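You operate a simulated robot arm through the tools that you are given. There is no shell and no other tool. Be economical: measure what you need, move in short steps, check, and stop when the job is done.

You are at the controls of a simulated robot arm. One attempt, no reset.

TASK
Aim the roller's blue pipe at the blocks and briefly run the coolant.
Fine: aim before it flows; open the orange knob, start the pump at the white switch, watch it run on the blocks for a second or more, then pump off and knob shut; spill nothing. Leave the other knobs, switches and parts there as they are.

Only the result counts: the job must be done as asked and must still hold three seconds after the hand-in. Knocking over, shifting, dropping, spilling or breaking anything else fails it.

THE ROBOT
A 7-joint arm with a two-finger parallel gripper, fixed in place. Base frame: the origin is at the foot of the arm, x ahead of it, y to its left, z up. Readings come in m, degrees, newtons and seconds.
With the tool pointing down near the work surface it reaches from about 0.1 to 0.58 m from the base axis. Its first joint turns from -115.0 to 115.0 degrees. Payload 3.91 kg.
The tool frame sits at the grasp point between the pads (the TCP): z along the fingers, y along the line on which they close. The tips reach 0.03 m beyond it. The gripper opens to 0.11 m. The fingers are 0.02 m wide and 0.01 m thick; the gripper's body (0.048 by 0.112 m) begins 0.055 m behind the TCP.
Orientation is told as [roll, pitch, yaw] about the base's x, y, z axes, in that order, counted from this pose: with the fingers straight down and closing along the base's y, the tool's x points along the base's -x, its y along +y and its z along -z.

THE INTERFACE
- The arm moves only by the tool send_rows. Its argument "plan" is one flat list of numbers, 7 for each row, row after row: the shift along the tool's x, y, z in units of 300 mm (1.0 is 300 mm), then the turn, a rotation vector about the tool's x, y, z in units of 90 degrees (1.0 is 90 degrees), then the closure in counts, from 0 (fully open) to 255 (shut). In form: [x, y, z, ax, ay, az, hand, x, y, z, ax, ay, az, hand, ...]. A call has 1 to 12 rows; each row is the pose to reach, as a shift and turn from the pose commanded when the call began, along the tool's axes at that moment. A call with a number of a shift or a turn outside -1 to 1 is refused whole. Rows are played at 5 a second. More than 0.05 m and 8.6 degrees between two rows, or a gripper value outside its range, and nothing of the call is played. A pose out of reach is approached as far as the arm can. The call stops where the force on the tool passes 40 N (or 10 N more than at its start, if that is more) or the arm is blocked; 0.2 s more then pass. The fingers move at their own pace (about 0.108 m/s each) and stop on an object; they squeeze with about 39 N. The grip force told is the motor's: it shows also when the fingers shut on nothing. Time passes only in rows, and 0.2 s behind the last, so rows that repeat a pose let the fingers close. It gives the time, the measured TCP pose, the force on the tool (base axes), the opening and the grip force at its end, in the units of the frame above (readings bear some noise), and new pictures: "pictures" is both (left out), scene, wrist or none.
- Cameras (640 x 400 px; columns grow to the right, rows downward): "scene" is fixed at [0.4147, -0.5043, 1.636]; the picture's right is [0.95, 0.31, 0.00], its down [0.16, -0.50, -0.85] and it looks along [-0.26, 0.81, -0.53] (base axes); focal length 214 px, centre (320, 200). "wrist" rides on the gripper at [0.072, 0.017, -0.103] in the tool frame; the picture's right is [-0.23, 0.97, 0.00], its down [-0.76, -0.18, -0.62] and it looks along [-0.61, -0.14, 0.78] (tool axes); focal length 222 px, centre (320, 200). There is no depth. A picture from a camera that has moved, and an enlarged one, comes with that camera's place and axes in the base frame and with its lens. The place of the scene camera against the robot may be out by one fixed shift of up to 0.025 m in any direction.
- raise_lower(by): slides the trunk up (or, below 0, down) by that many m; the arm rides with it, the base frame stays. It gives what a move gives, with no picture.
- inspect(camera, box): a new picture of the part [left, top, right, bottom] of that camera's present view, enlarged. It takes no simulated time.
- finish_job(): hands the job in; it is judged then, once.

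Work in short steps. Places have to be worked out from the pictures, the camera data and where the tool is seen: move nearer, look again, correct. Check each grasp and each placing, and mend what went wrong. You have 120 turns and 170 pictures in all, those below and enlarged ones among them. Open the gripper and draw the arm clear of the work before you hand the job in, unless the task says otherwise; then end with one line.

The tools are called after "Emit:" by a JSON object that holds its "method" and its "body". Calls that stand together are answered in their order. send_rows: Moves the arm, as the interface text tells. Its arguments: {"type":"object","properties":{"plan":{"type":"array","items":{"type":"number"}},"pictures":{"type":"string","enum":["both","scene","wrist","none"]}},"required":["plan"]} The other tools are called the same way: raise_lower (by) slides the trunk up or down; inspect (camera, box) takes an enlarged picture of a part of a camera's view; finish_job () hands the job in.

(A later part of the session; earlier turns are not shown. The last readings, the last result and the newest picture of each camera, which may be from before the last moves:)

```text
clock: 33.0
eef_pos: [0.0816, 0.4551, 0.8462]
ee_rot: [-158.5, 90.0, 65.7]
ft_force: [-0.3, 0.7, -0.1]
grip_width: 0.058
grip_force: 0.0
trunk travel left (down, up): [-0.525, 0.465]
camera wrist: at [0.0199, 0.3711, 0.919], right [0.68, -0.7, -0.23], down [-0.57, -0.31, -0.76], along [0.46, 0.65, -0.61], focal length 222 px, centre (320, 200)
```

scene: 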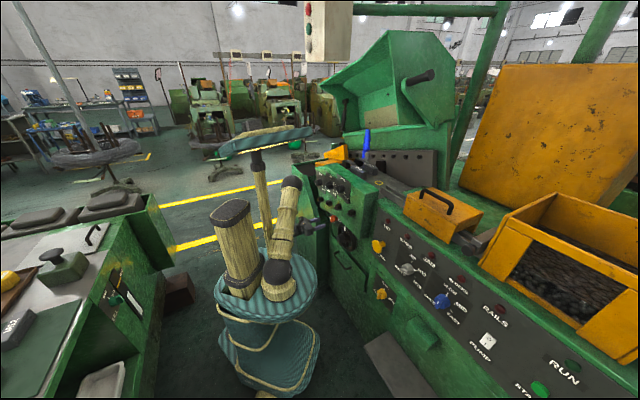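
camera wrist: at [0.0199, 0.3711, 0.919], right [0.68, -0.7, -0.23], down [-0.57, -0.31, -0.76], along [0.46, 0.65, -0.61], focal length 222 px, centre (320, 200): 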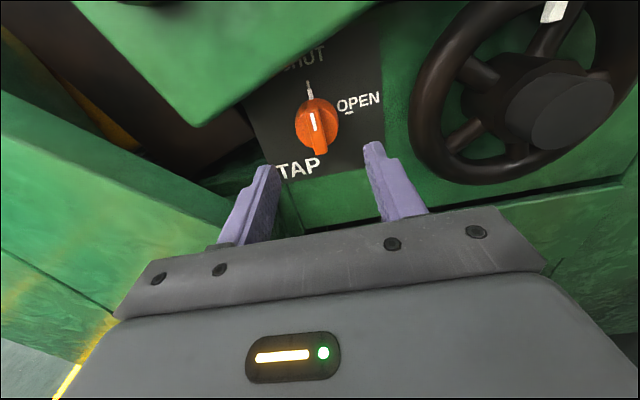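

Triangulated: fin front at (0.145, 0.519, 0.848), SHUT at top and OPEN 90° to the right. I narrow the fingers and advance most of the way.

Emit:
{"method": "send_rows", "body": {"plan": [0.007, 0, 0.05, 0, 0, 0, 185, 0.007, 0, 0.11, 0, 0, 0, 185, 0.007, 0, 0.16, 0, 0, 0, 185, 0.007, 0, 0.16, 0, 0, 0, 185], "pictures": "wrist"}}

Emit:
{"method": "inspect", "body": {"camera": "scene", "box": [295, 195, 365, 240]}}

```text
clock: 34.0
eef_pos: [0.1154, 0.4892, 0.8479]
ee_rot: [-98.6, 90.0, 125.5]
ft_force: [0.4, -0.2, 1.1]
grip_width: 0.0306
grip_force: 0.1
trunk travel left (down, up): [-0.525, 0.465]
camera wrist: at [0.0539, 0.4058, 0.921], right [0.68, -0.7, -0.23], down [-0.57, -0.31, -0.76], along [0.46, 0.65, -0.61], focal length 222 px, centre (320, 200)
```

wrist: 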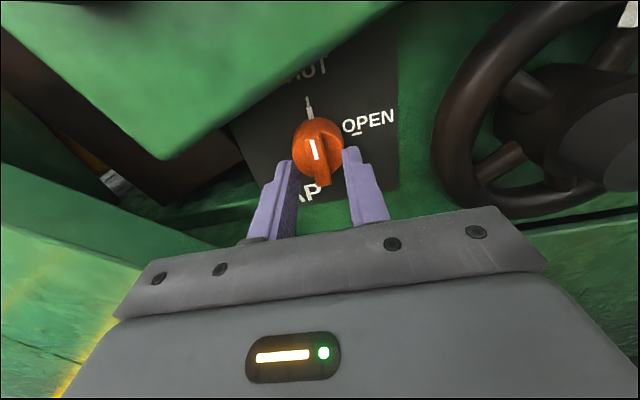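

```text
8.89 times, centred on (330, 218) of scene
camera zoom: at [0.4147, -0.5043, 1.636], right [0.95, 0.31, 0.0], down [0.16, -0.5, -0.85], along [-0.26, 0.81, -0.53], focal length 1906 px, centre (231, 44)
```

zoom: 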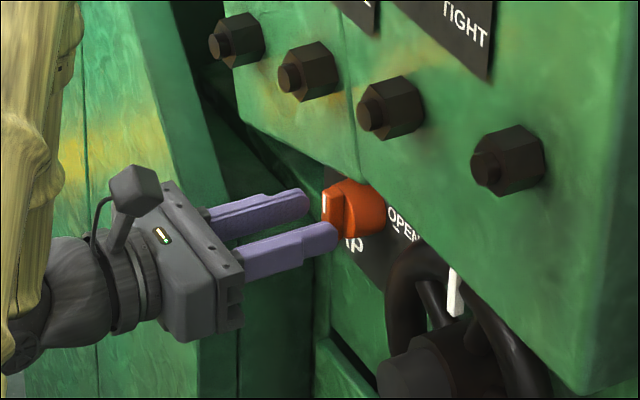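

Aligned. Advance the last 2.4 cm so the fin is between the pads.

Emit:
{"method": "send_rows", "body": {"plan": [0, 0, 0.04, 0, 0, 0, 185, 0, 0, 0.082, 0, 0, 0, 185, 0, 0, 0.082, 0, 0, 0, 185], "pictures": "wrist"}}

Emit:
{"method": "inspect", "body": {"camera": "scene", "box": [310, 200, 360, 240]}}

```text
clock: 34.6
eef_pos: [0.1277, 0.5003, 0.8466]
ee_rot: [10.6, 89.7, -124.8]
ft_force: [-12.9, -21.0, 8.4]
grip_width: 0.0275
grip_force: 0.1
trunk travel left (down, up): [-0.525, 0.465]
stopped in row 3: the force on the tool passed its limit (the readings are from after the stop); the commanded pose is now the measured one
camera wrist: at [0.0654, 0.4173, 0.9205], right [0.68, -0.7, -0.23], down [-0.57, -0.31, -0.76], along [0.46, 0.65, -0.61], focal length 222 px, centre (320, 200)
```

wrist: 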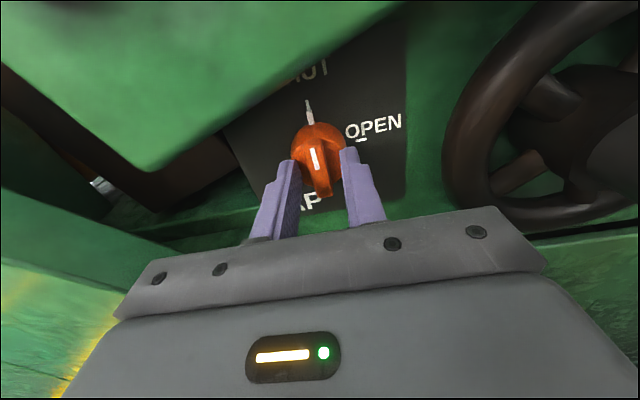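

```text
10.00 times, centred on (335, 220) of scene
camera zoom: at [0.4147, -0.5043, 1.636], right [0.95, 0.31, 0.0], down [0.16, -0.5, -0.85], along [-0.26, 0.81, -0.53], focal length 2145 px, centre (170, 0)
```

zoom: 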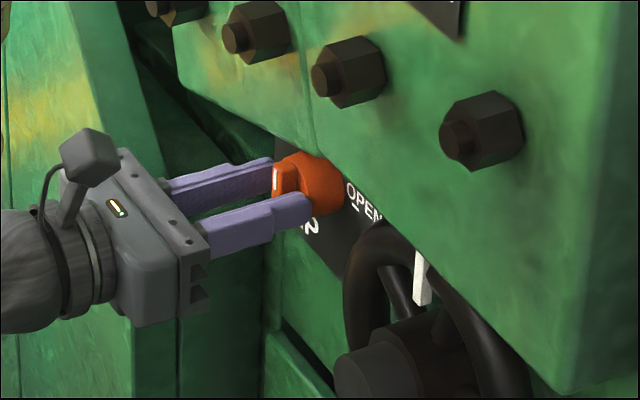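

The tips touch the knob's body face, so the fin is between the pads. I back off 2 mm and close.

Emit:
{"method": "send_rows", "body": {"plan": [0, 0, -0.008, 0, 0, 0, 185, 0, 0, -0.008, 0, 0, 0, 215, 0, 0, -0.008, 0, 0, 0, 255, 0, 0, -0.008, 0, 0, 0, 255], "pictures": "wrist"}}

Emit:
{"method": "inspect", "body": {"camera": "scene", "box": [310, 200, 360, 240]}}

```text
clock: 35.6
eef_pos: [0.1253, 0.5035, 0.8439]
ee_rot: [16.5, 89.5, -118.8]
ft_force: [-12.1, -6.9, -0.3]
grip_width: 0.0119
grip_force: 44.7
trunk travel left (down, up): [-0.525, 0.465]
camera wrist: at [0.0649, 0.4182, 0.9182], right [0.68, -0.7, -0.22], down [-0.57, -0.32, -0.76], along [0.45, 0.64, -0.61], focal length 222 px, centre (320, 200)
```

wrist: 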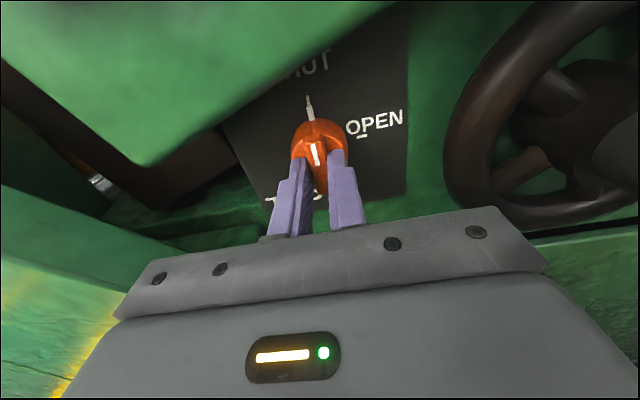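

```text
10.00 times, centred on (335, 220) of scene
camera zoom: at [0.4147, -0.5043, 1.636], right [0.95, 0.31, 0.0], down [0.16, -0.5, -0.85], along [-0.26, 0.81, -0.53], focal length 2145 px, centre (170, 0)
```

zoom: 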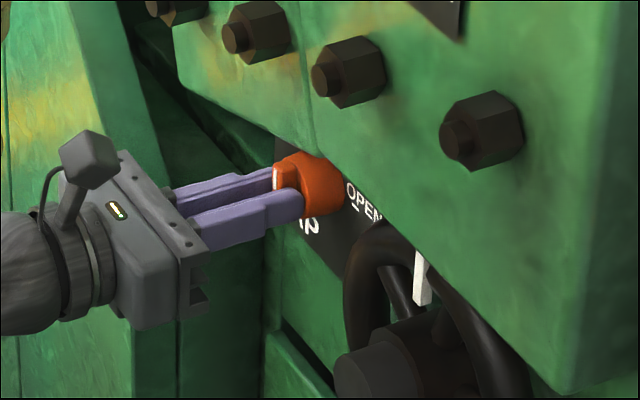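

Fin gripped (12 mm). I turn 45° clockwise (toward OPEN) first and check.

Emit:
{"method": "send_rows", "body": {"plan": [0, -0.001, 0, 0, 0, 0.083, 255, 0, -0.002, 0, 0, 0, 0.167, 255, 0.001, -0.004, 0, 0, 0, 0.25, 255, 0.001, -0.005, 0, 0, 0, 0.333, 255, 0.002, -0.006, 0, 0, 0, 0.417, 255, 0.003, -0.007, 0, 0, 0, 0.5, 255], "pictures": "wrist"}}

Emit:
{"method": "inspect", "body": {"camera": "scene", "box": [310, 200, 360, 240]}}

```text
clock: 37.0
eef_pos: [0.1252, 0.5025, 0.8442]
ee_rot: [-89.2, 45.1, 135.1]
ft_force: [-6.8, -18.0, -10.9]
grip_width: 0.0119
grip_force: 44.8
trunk travel left (down, up): [-0.525, 0.465]
camera wrist: at [0.0965, 0.3857, 0.8857], right [0.36, -0.38, -0.85], down [-0.91, 0.03, -0.41], along [0.19, 0.92, -0.34], focal length 222 px, centre (320, 200)
```

wrist: 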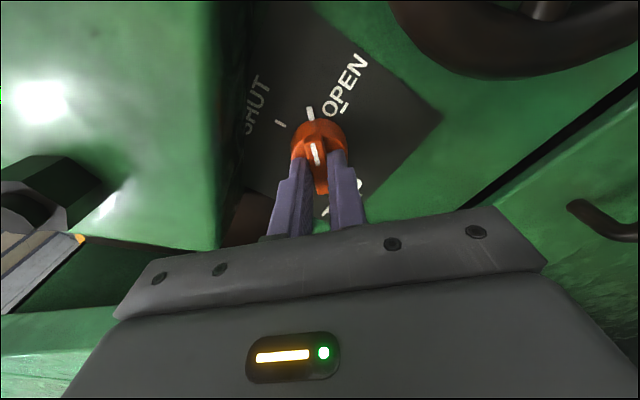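

```text
10.00 times, centred on (335, 220) of scene
camera zoom: at [0.4147, -0.5043, 1.636], right [0.95, 0.31, 0.0], down [0.16, -0.5, -0.85], along [-0.26, 0.81, -0.53], focal length 2145 px, centre (170, 0)
```

zoom: 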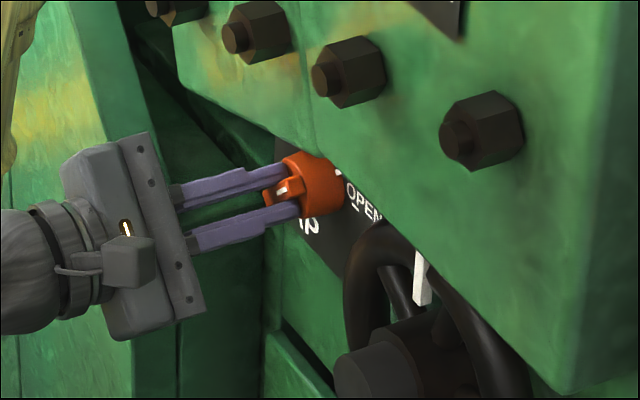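

The pointer is halfway between SHUT and OPEN. Another 45°.

Emit:
{"method": "send_rows", "body": {"plan": [0, -0.001, 0, 0, 0, 0.083, 255, 0, -0.002, 0, 0, 0, 0.167, 255, 0.001, -0.003, 0, 0, 0, 0.25, 255, 0.001, -0.003, 0, 0, 0, 0.333, 255, 0.002, -0.003, 0, 0, 0, 0.417, 255, 0.003, -0.003, 0, 0, 0, 0.5, 255], "pictures": "wrist"}}

Emit:
{"method": "inspect", "body": {"camera": "scene", "box": [310, 200, 360, 240]}}

```text
clock: 38.3
eef_pos: [0.1256, 0.5028, 0.846]
ee_rot: [-89.2, 6.1, 134.7]
ft_force: [-2.6, -6.9, -3.3]
grip_width: 0.012
grip_force: 45.1
trunk travel left (down, up): [-0.525, 0.465]
stopped in row 6: the force on the tool passed its limit (the readings are from after the stop); the commanded pose is now the measured one
camera wrist: at [0.1036, 0.3778, 0.8384], right [-0.09, 0.08, -0.99], down [-0.99, 0.12, 0.1], along [0.12, 0.99, 0.06], focal length 222 px, centre (320, 200)
```

wrist: 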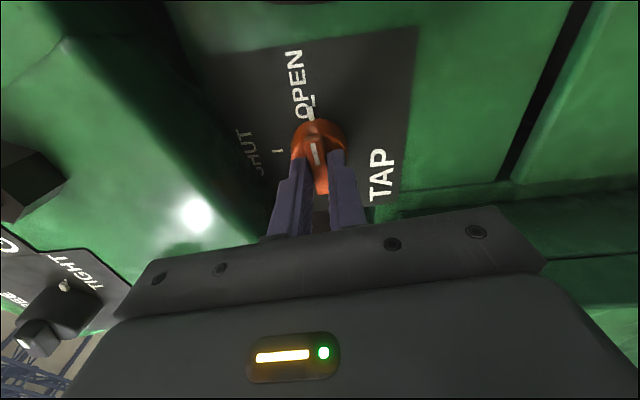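

```text
10.00 times, centred on (335, 220) of scene
camera zoom: at [0.4147, -0.5043, 1.636], right [0.95, 0.31, 0.0], down [0.16, -0.5, -0.85], along [-0.26, 0.81, -0.53], focal length 2145 px, centre (170, 0)
```

zoom: 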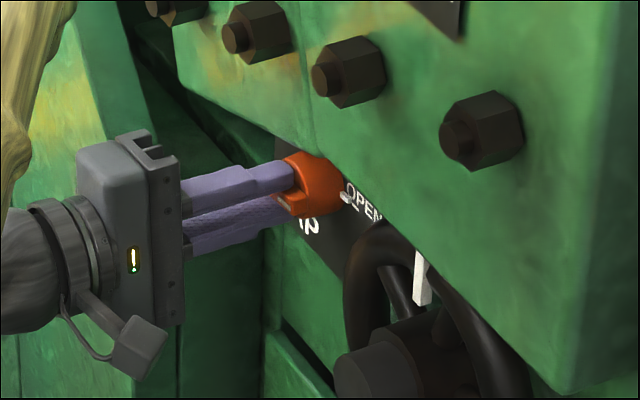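

The turn met a stop at about 84°, with the pointer at the OPEN tick. I enlarge to confirm.

Emit:
{"method": "inspect", "body": {"camera": "wrist", "box": [250, 70, 390, 200]}}

```text
3.08 times, centred on (320, 135) of wrist
camera zoom: at [0.1036, 0.3778, 0.8384], right [-0.09, 0.08, -0.99], down [-0.99, 0.12, 0.1], along [0.12, 0.99, 0.06], focal length 684 px, centre (320, 400)
```

zoom: 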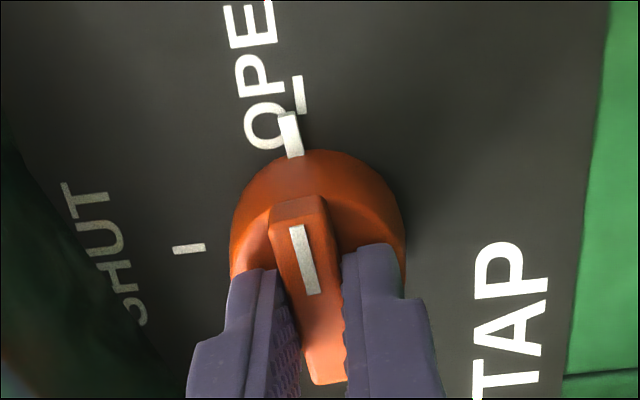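

Nearly aligned; a small further nudge of 4° to make sure it is at the stop, then I'll look.

Emit:
{"method": "send_rows", "body": {"plan": [0, 0, 0, 0, 0, 0.022, 255, 0, 0, 0, 0, 0, 0.045, 255, 0, 0, 0, 0, 0, 0.045, 255], "pictures": "none"}}

Emit:
{"method": "inspect", "body": {"camera": "wrist", "box": [250, 70, 390, 200]}}

```text
clock: 39.1
eef_pos: [0.1255, 0.5011, 0.8461]
ee_rot: [-89.2, 2.1, 134.6]
ft_force: [-0.2, -8.9, -3.3]
grip_width: 0.0118
grip_force: 44.9
trunk travel left (down, up): [-0.525, 0.465]
```

```text
3.08 times, centred on (320, 135) of wrist
camera zoom: at [0.1029, 0.3784, 0.8331], right [-0.14, 0.13, -0.98], down [-0.98, 0.11, 0.16], along [0.13, 0.99, 0.11], focal length 684 px, centre (320, 400)
```

zoom: 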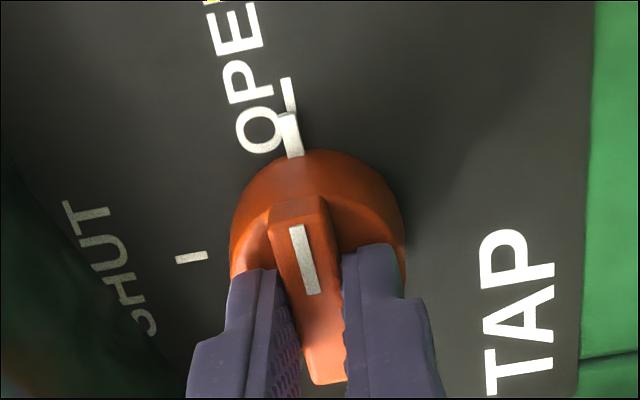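

Pointer now lines up with OPEN. I release, back off and roll the tool back upright.

Emit:
{"method": "send_rows", "body": {"plan": [0, 0, 0, 0, 0, 0, 200, 0, 0, 0, 0, 0, 0, 185, 0, 0, 0, 0, 0, 0, 185, 0, 0, -0.1, 0, 0, 0, 185, 0, 0, -0.22, 0, 0, 0, 185, 0, 0, -0.35, 0, 0, 0, 185, 0, 0, -0.35, 0, 0, 0, 185], "pictures": "none"}}

Emit:
{"method": "send_rows", "body": {"plan": [0, 0, 0, 0, 0, -0.09, 185, 0, 0, 0, 0, 0, -0.18, 185, 0, 0, 0, 0, 0, -0.27, 185, 0, 0, 0, 0, 0, -0.36, 185, 0, 0, 0, 0, 0, -0.45, 185, 0, 0, 0, 0, 0, -0.54, 185, 0, 0, 0, 0, 0, -0.63, 185, 0, 0, 0, 0, 0, -0.72, 185, 0, 0, 0, 0, 0, -0.81, 185, 0, 0, 0, 0, 0, -0.9, 185, 0, 0, 0, 0, 0, -0.975, 185, 0, 0, 0, 0, 0, -0.975, 185], "pictures": "both"}}

```text
clock: 40.7
eef_pos: [0.0522, 0.4312, 0.8471]
ee_rot: [-89.3, 2.1, 134.6]
ft_force: [-1.0, -0.2, 0.7]
grip_width: 0.0302
grip_force: 0.1
trunk travel left (down, up): [-0.525, 0.465]
```

```text
clock: 43.3
eef_pos: [0.0959, 0.427, 0.8483]
ee_rot: [-34.3, 89.3, -175.7]
ft_force: [0.2, -0.6, -0.7]
grip_width: 0.0304
grip_force: 0.2
trunk travel left (down, up): [-0.525, 0.465]
camera wrist: at [0.0261, 0.3515, 0.9232], right [0.61, -0.76, -0.23], down [-0.61, -0.25, -0.75], along [0.51, 0.6, -0.61], focal length 222 px, centre (320, 200)
```

scene: 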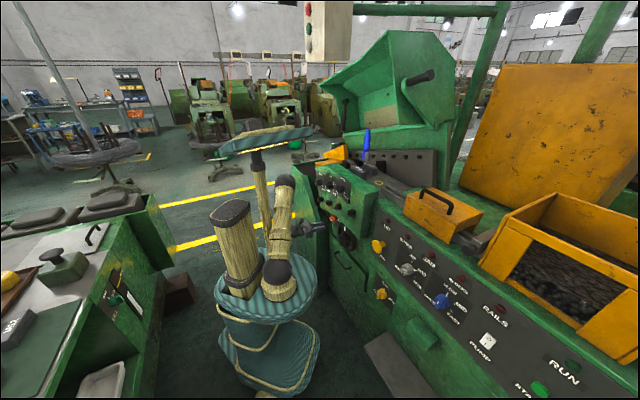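
wrist: 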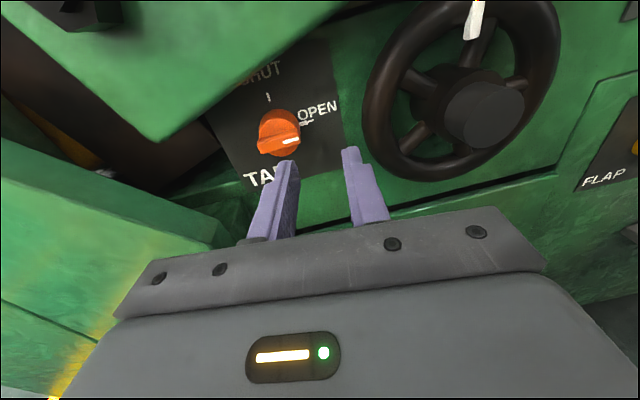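

The tap shows OPEN. Now I head for the white PUMP switch: first rise 0.3 m in front of the machine, then travel to the right.

Emit:
{"method": "send_rows", "body": {"plan": [0.15, 0, 0, 0, 0, 0, 220, 0.3, 0, 0, 0, 0, 0, 255, 0.45, 0, 0, 0, 0, 0, 255, 0.6, 0, 0, 0, 0, 0, 255, 0.75, 0.05, 0, 0, 0, 0, 255, 0.9, 0.15, 0, 0, 0, 0, 255, 1.0, 0.25, 0, 0, 0, 0, 255], "pictures": "none"}}

Emit:
{"method": "send_rows", "body": {"plan": [0, 0.15, 0, 0, 0, 0, 255, 0, 0.3, 0, 0, 0, 0, 255, 0, 0.45, 0, 0, 0, 0, 255, 0, 0.6, 0, 0, 0, 0, 255, 0, 0.75, 0, 0, 0, 0, 255, 0, 0.9, 0, 0, 0, 0, 255, 0, 1.0, 0, 0, 0, 0, 255], "pictures": "both"}}

```text
refused: row 6 steps farther than a row can; nothing moved
```

```text
clock: 44.8
eef_pos: [0.2377, 0.3664, 0.7541]
ee_rot: [-113.8, 85.0, 113.1]
ft_force: [-39.4, -47.2, 11.1]
grip_width: 0.0003
grip_force: 37.9
out of reach, approached as far as the arm can: row 2, 3, 4, 5, 6, 7
trunk travel left (down, up): [-0.525, 0.465]
stopped in row 7: the force on the tool passed its limit (the readings are from after the stop); the commanded pose is now the measured one
camera wrist: at [0.1828, 0.2749, 0.8216], right [0.7, -0.64, -0.3], down [-0.58, -0.27, -0.77], along [0.41, 0.72, -0.57], focal length 222 px, centre (320, 200)
```

scene: 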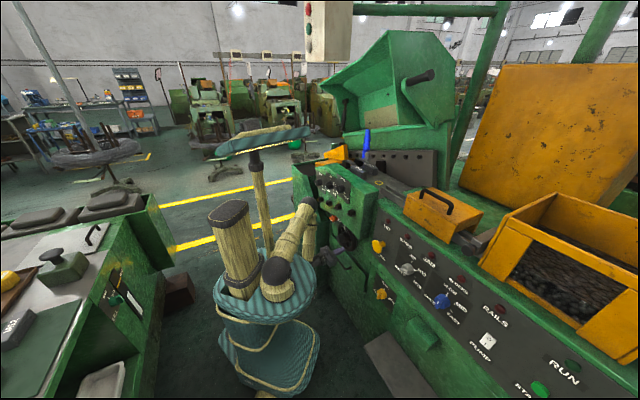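
wrist: 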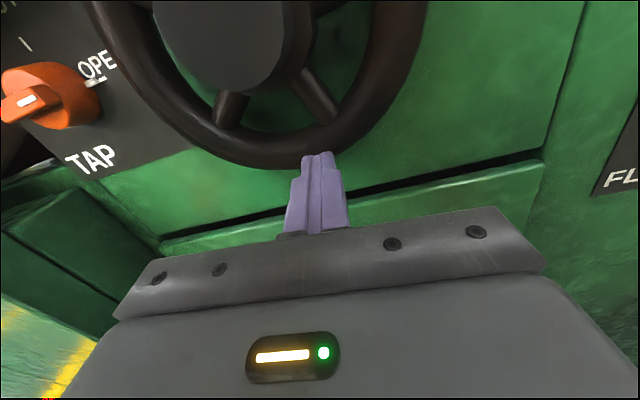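

My first call was refused and the second ran without it, so the tip pressed near the handwheel. I back straight off and check that nothing moved.

Emit:
{"method": "send_rows", "body": {"plan": [0, 0, -0.03, 0, 0, 0, 255, 0, 0, -0.1, 0, 0, 0, 255], "pictures": "both"}}

Emit:
{"method": "inspect", "body": {"camera": "scene", "box": [310, 200, 390, 270]}}

```text
clock: 45.4
eef_pos: [0.224, 0.3654, 0.7509]
ee_rot: [-123.1, 82.2, 104.1]
ft_force: [0.8, -0.2, 0.5]
grip_width: 0.0
grip_force: 37.6
trunk travel left (down, up): [-0.525, 0.465]
camera wrist: at [0.1683, 0.2695, 0.8133], right [0.71, -0.62, -0.34], down [-0.58, -0.23, -0.78], along [0.41, 0.75, -0.53], focal length 222 px, centre (320, 200)
```

scene: 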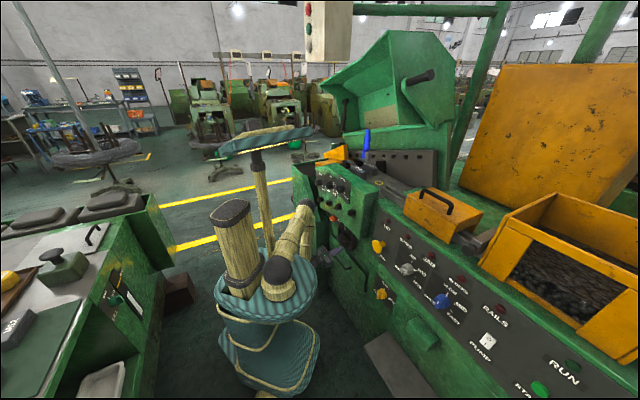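
wrist: 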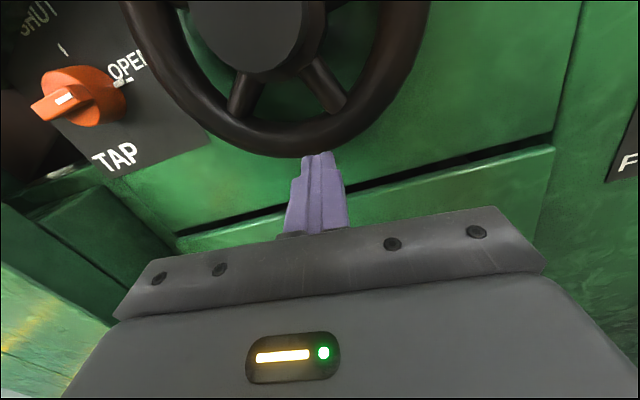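

```text
5.71 times, centred on (350, 235) of scene
camera zoom: at [0.4147, -0.5043, 1.636], right [0.95, 0.31, 0.0], down [0.16, -0.5, -0.85], along [-0.26, 0.81, -0.53], focal length 1226 px, centre (149, 0)
```

zoom: 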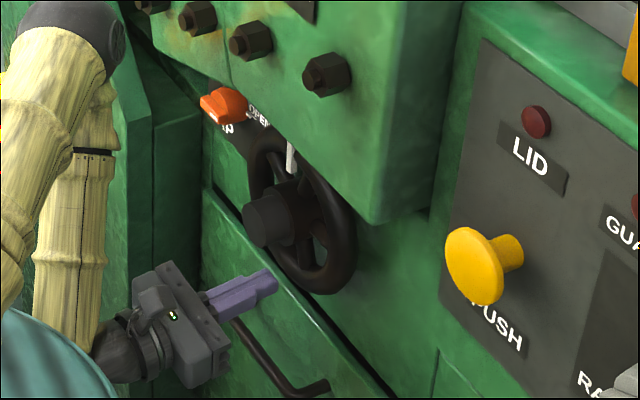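

Wheel mark and controls are unchanged. I back out and return to the roomy spot on the left (in front of the tap) with the tool levelled, before rising.

Emit:
{"method": "send_rows", "body": {"plan": [0, 0, -0.12, 0, 0, 0, 255, 0.02, -0.14, -0.13, -0.0066, -0.012, -0.0187, 255, 0.05, -0.28, -0.13, -0.0132, -0.024, -0.0373, 255, 0.08, -0.42, -0.125, -0.02, -0.036, -0.056, 255, 0.113, -0.569, -0.125, -0.0265, -0.048, -0.0747, 255, 0.113, -0.569, -0.125, -0.0265, -0.048, -0.0747, 255], "pictures": "both"}}

```text
clock: 46.8
eef_pos: [0.1088, 0.429, 0.7927]
ee_rot: [49.8, 85.5, -90.1]
ft_force: [-0.1, -0.3, -0.3]
grip_width: 0.0
grip_force: 37.6
out of reach, approached as far as the arm can: row 1, 2
trunk travel left (down, up): [-0.525, 0.465]
camera wrist: at [0.0411, 0.3576, 0.8714], right [0.63, -0.76, -0.17], down [-0.59, -0.32, -0.74], along [0.51, 0.56, -0.65], focal length 222 px, centre (320, 200)
```

scene: 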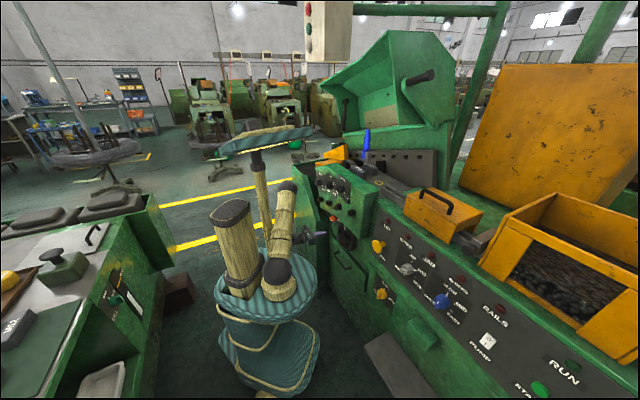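
wrist: 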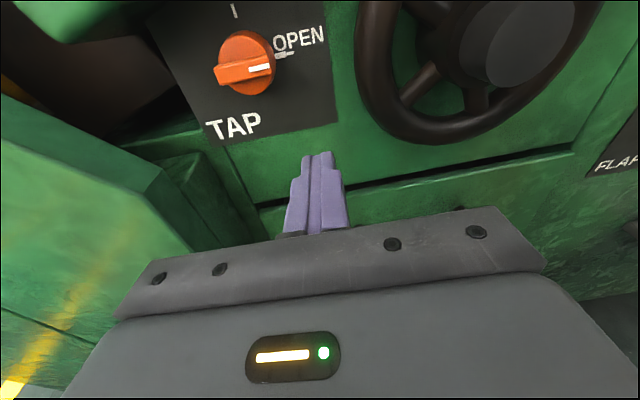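

Back at the left; now rise 0.3 m there.

Emit:
{"method": "send_rows", "body": {"plan": [0.15, 0, 0, 0, 0, 0, 255, 0.3, 0, 0, 0, 0, 0, 255, 0.45, 0, 0, 0, 0, 0, 255, 0.6, 0, 0, 0, 0, 0, 255, 0.75, 0, 0, 0, 0, 0, 255, 0.9, 0, 0, 0, 0, 0, 255, 1.0, 0, 0, 0, 0, 0, 255, 1.0, 0, 0, 0, 0, 0, 255], "pictures": "scene"}}

```text
clock: 48.6
eef_pos: [0.0734, 0.4556, 1.0919]
ee_rot: [41.6, 86.2, -94.0]
ft_force: [-0.4, 0.1, 0.6]
grip_width: 0.0
grip_force: 37.7
trunk travel left (down, up): [-0.525, 0.465]
```

scene: 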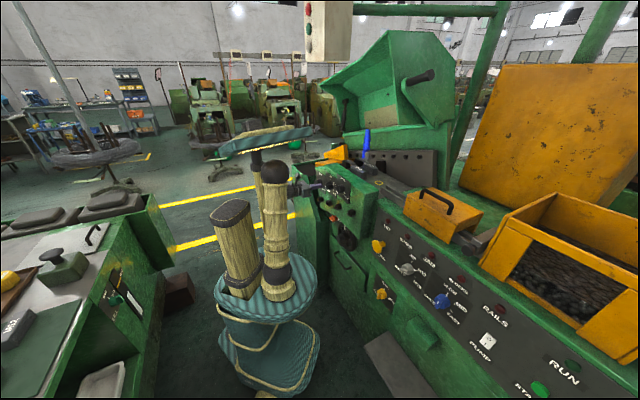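

Fingertips are close to the small box's knobs, so I draw back and rise a bit more, then move right.

Emit:
{"method": "send_rows", "body": {"plan": [0, 0, -0.15, 0, 0, 0, 255, 0.15, 0, -0.18, 0, 0, 0, 255, 0.3, 0.05, -0.18, 0, 0, 0, 255, 0.4, 0.17, -0.18, 0, 0, 0, 255, 0.4, 0.33, -0.18, 0, 0, 0, 255, 0.4, 0.49, -0.18, 0, 0, 0, 255, 0.4, 0.65, -0.18, 0, 0, 0, 255, 0.4, 0.81, -0.18, 0, 0, 0, 255, 0.4, 0.97, -0.18, 0, 0, 0, 255, 0.4, 0.97, -0.18, 0, 0, 0, 255], "pictures": "scene"}}

```text
clock: 49.4
eef_pos: [0.0625, 0.4502, 1.0904]
ee_rot: [43.2, 75.2, -94.6]
ft_force: [0.1, -0.1, 0.5]
grip_width: 0.0
grip_force: 37.9
trunk travel left (down, up): [-0.525, 0.465]
stopped in row 3: the arm was blocked; the commanded pose is now the measured one
```

scene: 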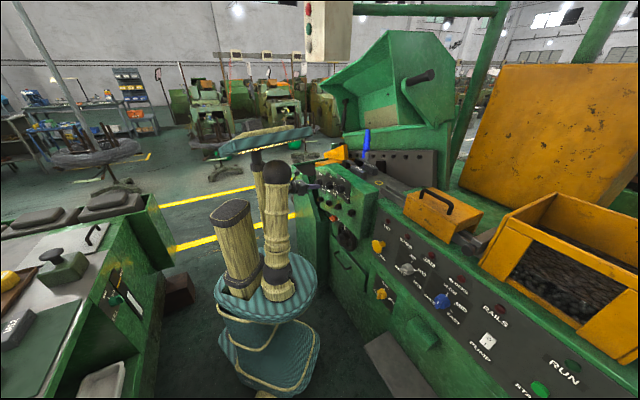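

The arm is folded against its own limit. I tilt the tool 45° down while rising, which opens the fold.

Emit:
{"method": "send_rows", "body": {"plan": [0.06, 0.011, -0.012, 0.012, -0.063, 0.015, 255, 0.12, 0.021, -0.023, 0.024, -0.125, 0.03, 255, 0.18, 0.032, -0.034, 0.036, -0.188, 0.045, 255, 0.24, 0.043, -0.045, 0.047, -0.251, 0.061, 255, 0.3, 0.053, -0.057, 0.059, -0.313, 0.076, 255, 0.355, 0.064, -0.068, 0.071, -0.376, 0.091, 255, 0.355, 0.064, -0.068, 0.071, -0.376, 0.091, 255], "pictures": "both"}}

```text
clock: 51.0
eef_pos: [0.065, 0.4484, 1.1963]
ee_rot: [0.7, 44.7, -134.5]
ft_force: [0.1, 0.9, 0.1]
grip_width: 0.0002
grip_force: 37.8
trunk travel left (down, up): [-0.525, 0.465]
camera wrist: at [0.0604, 0.4232, 1.3218], right [0.57, -0.81, -0.15], down [-0.82, -0.57, -0.1], along [-0.01, 0.18, -0.98], focal length 222 px, centre (320, 200)
```

scene: 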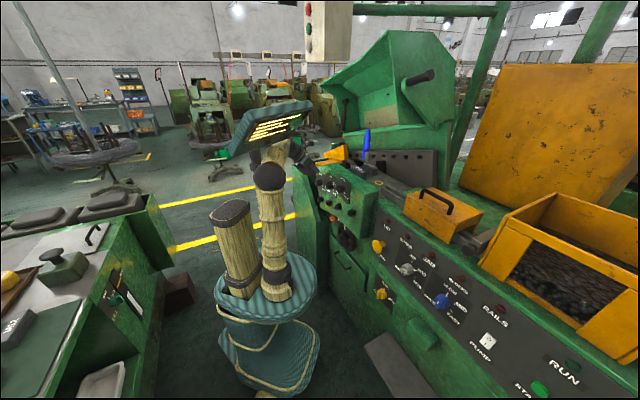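
wrist: 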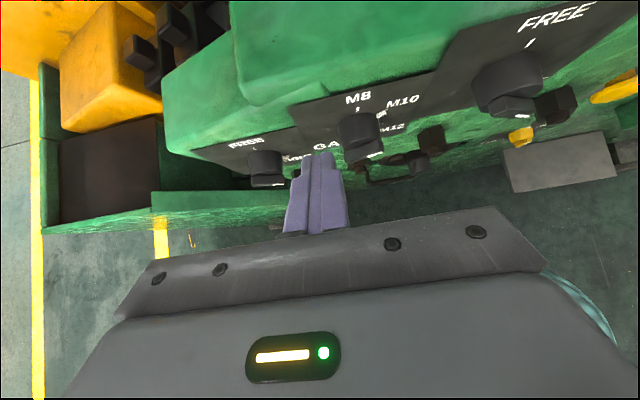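

Orientation is as intended and the arm is free. Now traverse right by 0.3 m.

Emit:
{"method": "send_rows", "body": {"plan": [0.07, 0.05, -0.1, 0, 0, 0, 255, 0.07, 0.2, -0.1, 0, 0, 0, 255, 0.07, 0.36, -0.1, 0, 0, 0, 255, 0.07, 0.52, -0.1, 0, 0, 0, 255, 0.07, 0.68, -0.1, 0, 0, 0, 255, 0.07, 0.84, -0.1, 0, 0, 0, 255, 0.07, 1.0, -0.1, 0, 0, 0, 255, 0.07, 1.0, -0.1, 0, 0, 0, 255], "pictures": "scene"}}

```text
clock: 52.8
eef_pos: [0.305, 0.2768, 1.2418]
ee_rot: [-0.1, 44.8, -135.2]
ft_force: [0.0, 0.5, 1.1]
grip_width: 0.0
grip_force: 38.1
out of reach, approached as far as the arm can: row 5, 6, 7, 8
trunk travel left (down, up): [-0.525, 0.465]
```

scene: 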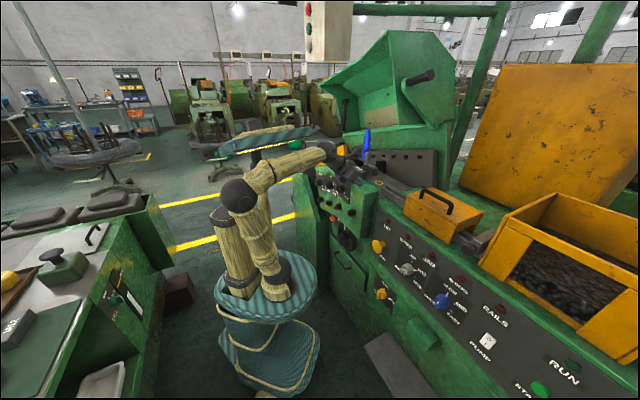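

Fine. Continue right another 0.3 m.

Emit:
{"method": "send_rows", "body": {"plan": [0, 0.15, 0, 0, 0, 0, 255, 0, 0.3, 0, 0, 0, 0, 255, 0, 0.45, 0, 0, 0, 0, 255, 0, 0.6, 0, 0, 0, 0, 255, 0, 0.75, 0, 0, 0, 0, 255, 0, 0.9, 0, 0, 0, 0, 255, 0, 1.0, 0, 0, 0, 0, 255, 0, 1.0, 0, 0, 0, 0, 255], "pictures": "both"}}

```text
clock: 54.6
eef_pos: [0.4209, 0.2459, 1.2461]
ee_rot: [0.0, 45.0, -135.5]
ft_force: [0.2, -0.2, 0.7]
grip_width: 0.0
grip_force: 37.2
out of reach, approached as far as the arm can: row 1, 2, 3, 4, 5, 6, 7, 8
trunk travel left (down, up): [-0.525, 0.465]
camera wrist: at [0.4176, 0.2196, 1.3721], right [0.57, -0.81, -0.16], down [-0.82, -0.56, -0.1], along [-0.01, 0.19, -0.98], focal length 222 px, centre (320, 200)
```

scene: 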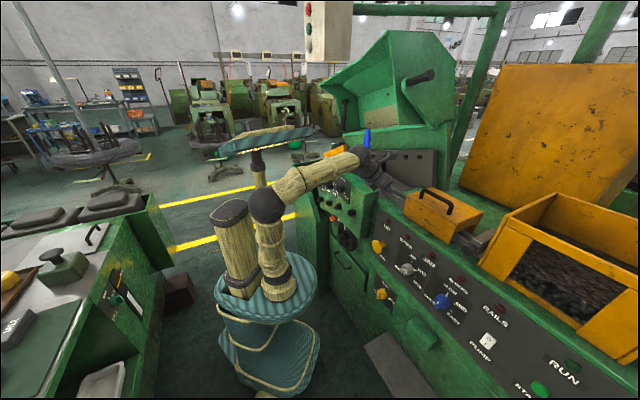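
wrist: 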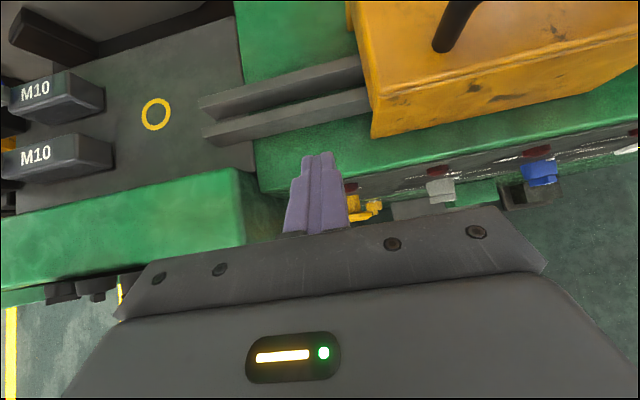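

At this side the wrist nears its turn limit (tool kept yawed). I move back a bit and roll the hand +90° (camera to the right side), which relieves it.

Emit:
{"method": "send_rows", "body": {"plan": [0, -0.15, 0, 0, 0, 0, 255, 0, -0.3, 0, 0, 0, 0.09, 255, 0, -0.45, 0, 0, 0, 0.18, 255, 0, -0.5, 0, 0, 0, 0.27, 255, 0, -0.5, 0, 0, 0, 0.36, 255, 0, -0.5, 0, 0, 0, 0.45, 255, 0, -0.5, 0, 0, 0, 0.54, 255, 0, -0.5, 0, 0, 0, 0.63, 255, 0, -0.5, 0, 0, 0, 0.72, 255, 0, -0.5, 0, 0, 0, 0.81, 255, 0, -0.5, 0, 0, 0, 0.9, 255, 0, -0.5, 0, 0, 0, 0.99, 255], "pictures": "scene"}}

```text
clock: 57.2
eef_pos: [0.3139, 0.361, 1.2478]
ee_rot: [-45.1, 0.4, 135.7]
ft_force: [-0.6, 0.6, -0.6]
grip_width: 0.0
grip_force: 37.5
trunk travel left (down, up): [-0.525, 0.465]
```

scene: 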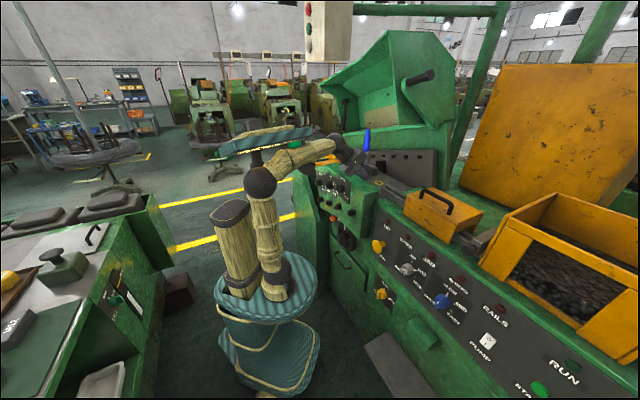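

Reached exactly. Now move back from the machine by 0.1 m and right 0.3 m.

Emit:
{"method": "send_rows", "body": {"plan": [0.05, 0.08, -0.08, 0, 0, 0, 255, 0.15, 0.16, -0.16, 0, 0, 0, 255, 0.28, 0.2, -0.2, 0, 0, 0, 255, 0.42, 0.236, -0.236, 0, 0, 0, 255, 0.56, 0.236, -0.236, 0, 0, 0, 255, 0.7, 0.236, -0.236, 0, 0, 0, 255, 0.85, 0.236, -0.236, 0, 0, 0, 255, 1.0, 0.236, -0.236, 0, 0, 0, 255, 1.0, 0.236, -0.236, 0, 0, 0, 255], "pictures": "scene"}}

```text
clock: 59.2
eef_pos: [0.461, 0.0794, 1.2491]
ee_rot: [-45.0, 0.6, 135.6]
ft_force: [-0.4, 0.5, 0.4]
grip_width: 0.0
grip_force: 37.4
out of reach, approached as far as the arm can: row 3, 4, 5
trunk travel left (down, up): [-0.525, 0.465]
```

scene: 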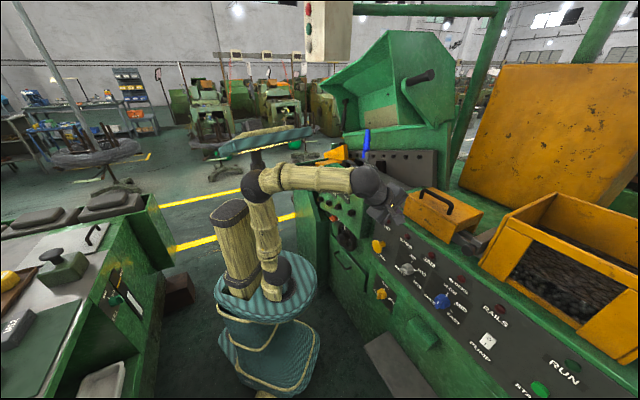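

Now u≈0.27. I continue right to u≈0.47, descend to z≈1.08 and level the tool, to see the pump switch.

Emit:
{"method": "send_rows", "body": {"plan": [0.095, 0.07, 0.043, 0.071, 0, 0, 255, 0.19, 0.141, 0.087, 0.143, 0, 0, 255, 0.286, 0.212, 0.131, 0.214, 0, 0, 255, 0.381, 0.283, 0.175, 0.286, 0, 0, 255, 0.476, 0.354, 0.219, 0.357, 0, 0, 255, 0.572, 0.424, 0.262, 0.429, 0, 0, 255, 0.667, 0.495, 0.306, 0.5, 0, 0, 255, 0.667, 0.495, 0.306, 0.5, 0, 0, 255], "pictures": "both"}}

```text
clock: 61.0
eef_pos: [0.5813, -0.0556, 1.3294]
ee_rot: [-85.1, -3.1, 135.1]
ft_force: [-0.2, -0.2, -0.5]
grip_width: 0.0
grip_force: 37.9
out of reach, approached as far as the arm can: row 3, 4, 5, 6, 7, 8
trunk travel left (down, up): [-0.525, 0.465]
camera wrist: at [0.5576, -0.1789, 1.3183], right [-0.26, 0.14, -0.96], down [-0.96, 0.1, 0.27], along [0.13, 0.99, 0.11], focal length 222 px, centre (320, 200)
```

scene: 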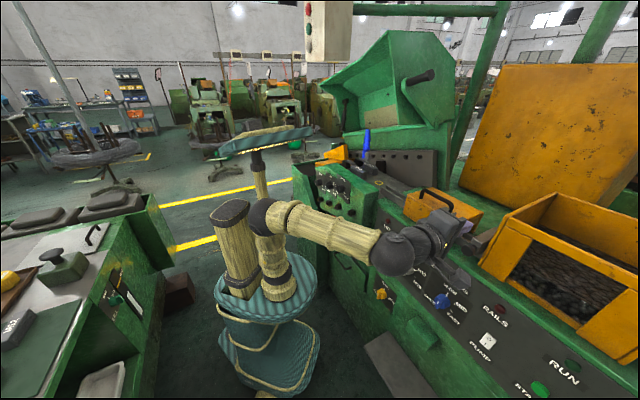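
wrist: 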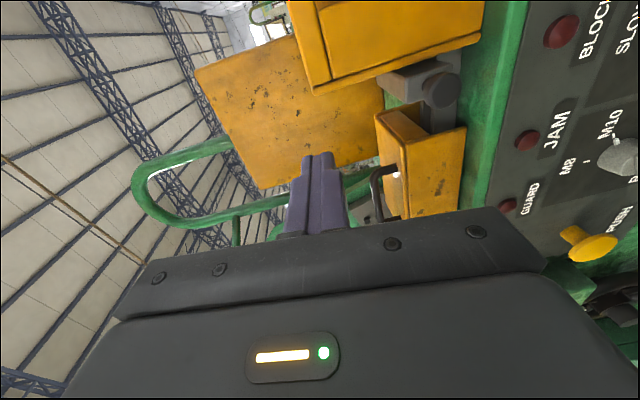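

The level pose pointing along the panel normal is not reachable here; I instead yaw the tool 25° toward radial and descend.

Emit:
{"method": "send_rows", "body": {"plan": [0, 0, 0, 0, 0.07, 0, 255, 0, 0.05, 0, 0, 0.14, 0, 255, 0, 0.12, 0, 0, 0.21, 0, 255, 0, 0.22, 0, 0, 0.278, 0, 255, 0, 0.34, 0, 0, 0.278, 0, 255, 0, 0.46, 0, 0, 0.278, 0, 255, 0, 0.46, 0, 0, 0.278, 0, 255], "pictures": "both"}}

```text
clock: 62.6
eef_pos: [0.5775, -0.0509, 1.2826]
ee_rot: [-81.3, -1.2, 109.6]
ft_force: [0.2, 0.1, 0.9]
grip_width: 0.0
grip_force: 37.9
out of reach, approached as far as the arm can: row 2, 3, 4, 5, 6, 7
trunk travel left (down, up): [-0.525, 0.465]
camera wrist: at [0.5027, -0.1532, 1.2809], right [-0.22, 0.18, -0.96], down [-0.81, 0.51, 0.29], along [0.54, 0.84, 0.04], focal length 222 px, centre (320, 200)
```

scene: 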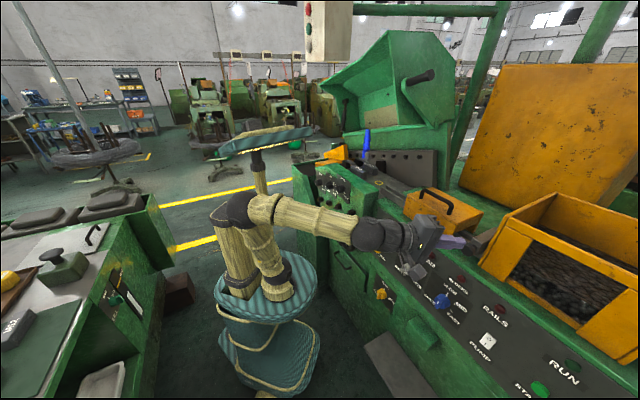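
wrist: 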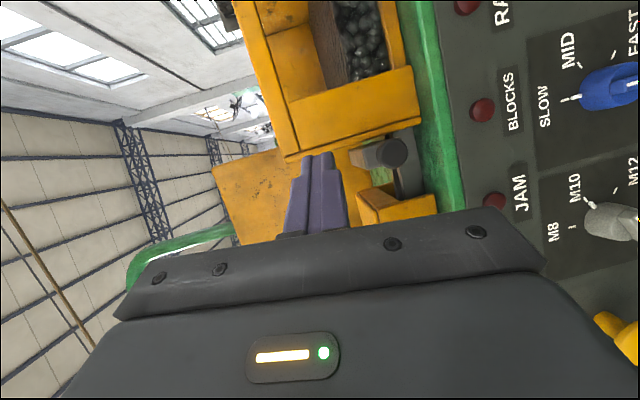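

The arm shape is good; simply lower the trunk 0.3 m so the hand comes to switch height.

Emit:
{"method": "raise_lower", "body": {"by": -0.3}}

Emit:
{"method": "send_rows", "body": {"plan": [0, 0, 0, 0, 0, 0, 255]}}

```text
clock: 65.6
eef_pos: [0.5768, -0.0503, 0.9829]
ee_rot: [-81.4, -1.2, 109.6]
ft_force: [0.7, -0.2, 0.0]
grip_width: 0.0
grip_force: 38.0
trunk travel left (down, up): [-0.225, 0.765]
```

```text
clock: 66.0
eef_pos: [0.5765, -0.0515, 0.983]
ee_rot: [-81.4, -1.2, 109.6]
ft_force: [-0.8, -0.5, -0.2]
grip_width: 0.0
grip_force: 37.1
trunk travel left (down, up): [-0.225, 0.765]
camera wrist: at [0.5028, -0.1533, 0.9811], right [-0.22, 0.18, -0.96], down [-0.81, 0.51, 0.29], along [0.54, 0.84, 0.04], focal length 222 px, centre (320, 200)
```

scene: 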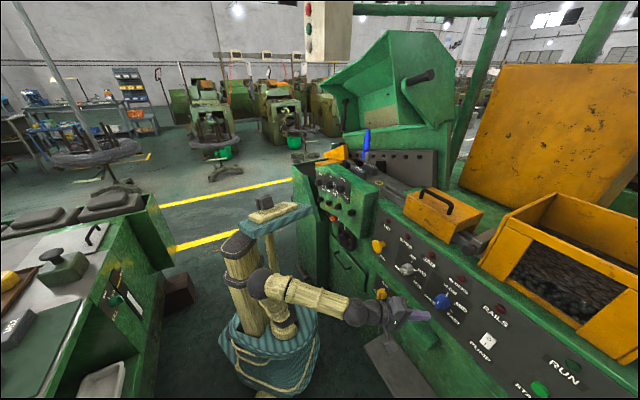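
wrist: 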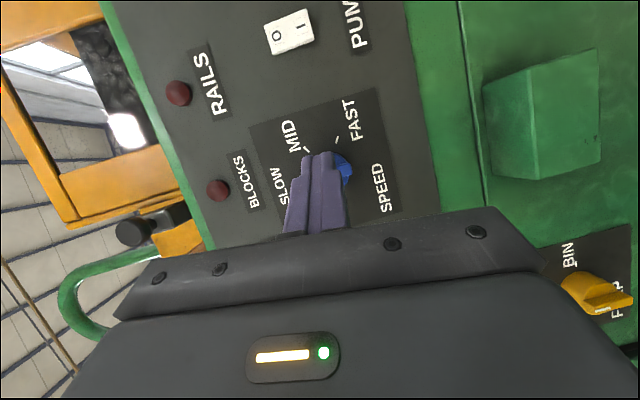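

Great view: switch with O on top, I at bottom; I-half at about (0.766, −0.060, 0.957). I move sideways past the blue knob, then forward to about 4 cm before the switch.

Emit:
{"method": "send_rows", "body": {"plan": [0.12, 0.001, 0, 0, 0, 0, 255, 0.243, 0.002, 0, 0, 0, 0, 255, 0.243, 0.002, 0.12, 0, 0, 0, 255, 0.243, 0.002, 0.24, 0, 0, 0, 255, 0.243, 0.002, 0.355, 0, 0, 0, 255, 0.243, 0.002, 0.355, 0, 0, 0, 255], "pictures": "both"}}

Emit:
{"method": "inspect", "body": {"camera": "scene", "box": [430, 300, 530, 370]}}

```text
clock: 67.4
eef_pos: [0.6415, -0.1059, 0.9812]
ee_rot: [-81.1, -1.3, 109.4]
ft_force: [0.0, 0.3, 0.1]
grip_width: 0.0001
grip_force: 38.1
out of reach, approached as far as the arm can: row 2, 3, 4, 5, 6
trunk travel left (down, up): [-0.225, 0.765]
camera wrist: at [0.5662, -0.2078, 0.9804], right [-0.23, 0.18, -0.96], down [-0.81, 0.52, 0.29], along [0.55, 0.84, 0.03], focal length 222 px, centre (320, 200)
```

scene: 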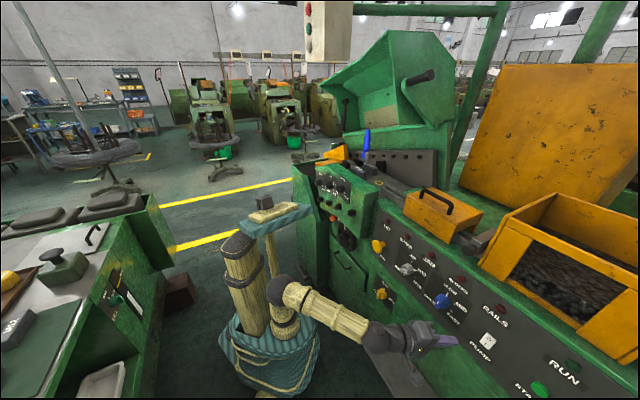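
wrist: 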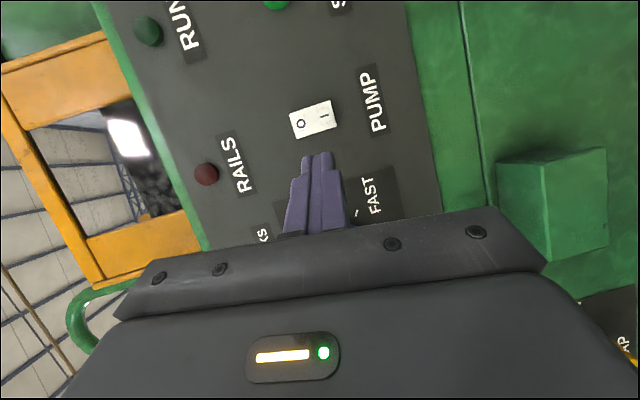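

```text
5.71 times, centred on (480, 335) of scene
camera zoom: at [0.4147, -0.5043, 1.636], right [0.95, 0.31, 0.0], down [0.16, -0.5, -0.85], along [-0.26, 0.81, -0.53], focal length 1226 px, centre (-594, -571)
```

zoom: 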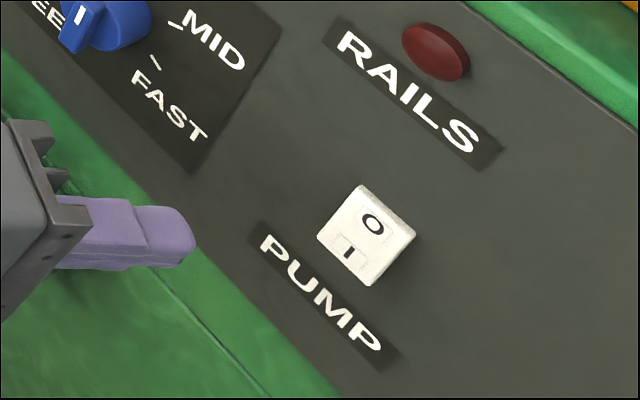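

The reach stopped short (wrist bend limit, forearm sloping down). I raise the hand 0.2 m within the arm, then lower the trunk the same amount, so the forearm is flatter.

Emit:
{"method": "send_rows", "body": {"plan": [-0.003, -0.132, -0.02, 0, 0, 0, 255, -0.006, -0.264, -0.04, 0, 0, 0, 255, -0.01, -0.395, -0.06, 0, 0, 0, 255, -0.013, -0.527, -0.08, 0, 0, 0, 255, -0.016, -0.659, -0.099, 0, 0, 0, 255, -0.016, -0.659, -0.099, 0, 0, 0, 255], "pictures": "none"}}

```text
clock: 68.8
eef_pos: [0.5912, -0.0935, 1.1463]
ee_rot: [-81.3, -1.2, 109.6]
ft_force: [0.5, -0.4, -0.6]
grip_width: 0.0
grip_force: 37.7
out of reach, approached as far as the arm can: row 1, 2, 3, 4, 5, 6
trunk travel left (down, up): [-0.225, 0.765]
```

Still limited, so it is a yaw/roll limit rather than the slope. I lower the trunk 0.18 m to get back to height, then turn the tool more toward radial.

Emit:
{"method": "raise_lower", "body": {"by": -0.18}}

Emit:
{"method": "send_rows", "body": {"plan": [0, 0, 0, 0, 0.08, 0, 255, 0, 0, 0, 0, 0.16, 0, 255, 0, 0, 0, 0, 0.24, 0, 255, 0.1, 0, 0.05, 0, 0.24, 0, 255, 0.2, 0, 0.1, 0, 0.24, 0, 255, 0.2, 0, 0.2, 0, 0.24, 0, 255, 0.2, 0, 0.2, 0, 0.24, 0, 255], "pictures": "both"}}

```text
clock: 70.8
eef_pos: [0.5903, -0.0941, 0.966]
ee_rot: [-81.5, -1.2, 109.6]
ft_force: [-0.1, -0.5, 0.1]
grip_width: 0.0001
grip_force: 37.3
trunk travel left (down, up): [-0.045, 0.945]
```

```text
clock: 72.4
eef_pos: [0.6255, -0.1293, 0.936]
ee_rot: [-81.7, 2.1, 88.2]
ft_force: [-0.2, -0.2, -0.2]
grip_width: 0.0
grip_force: 37.6
out of reach, approached as far as the arm can: row 5, 6, 7
trunk travel left (down, up): [-0.045, 0.945]
camera wrist: at [0.5187, -0.1967, 0.9382], right [-0.14, 0.2, -0.97], down [-0.57, 0.79, 0.24], along [0.81, 0.58, 0.0], focal length 222 px, centre (320, 200)
```

scene: 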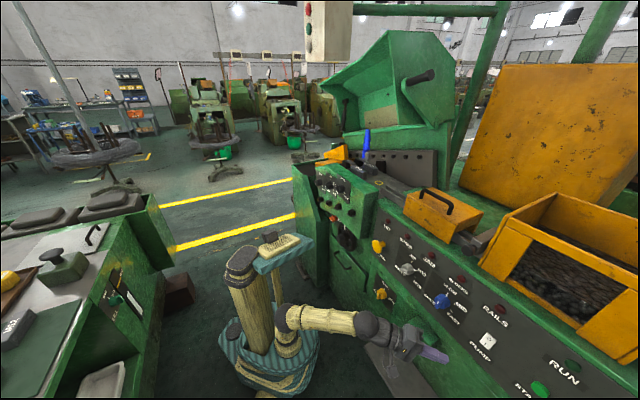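
wrist: 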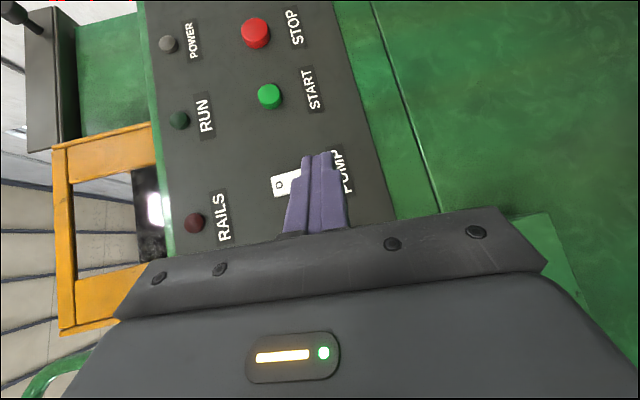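

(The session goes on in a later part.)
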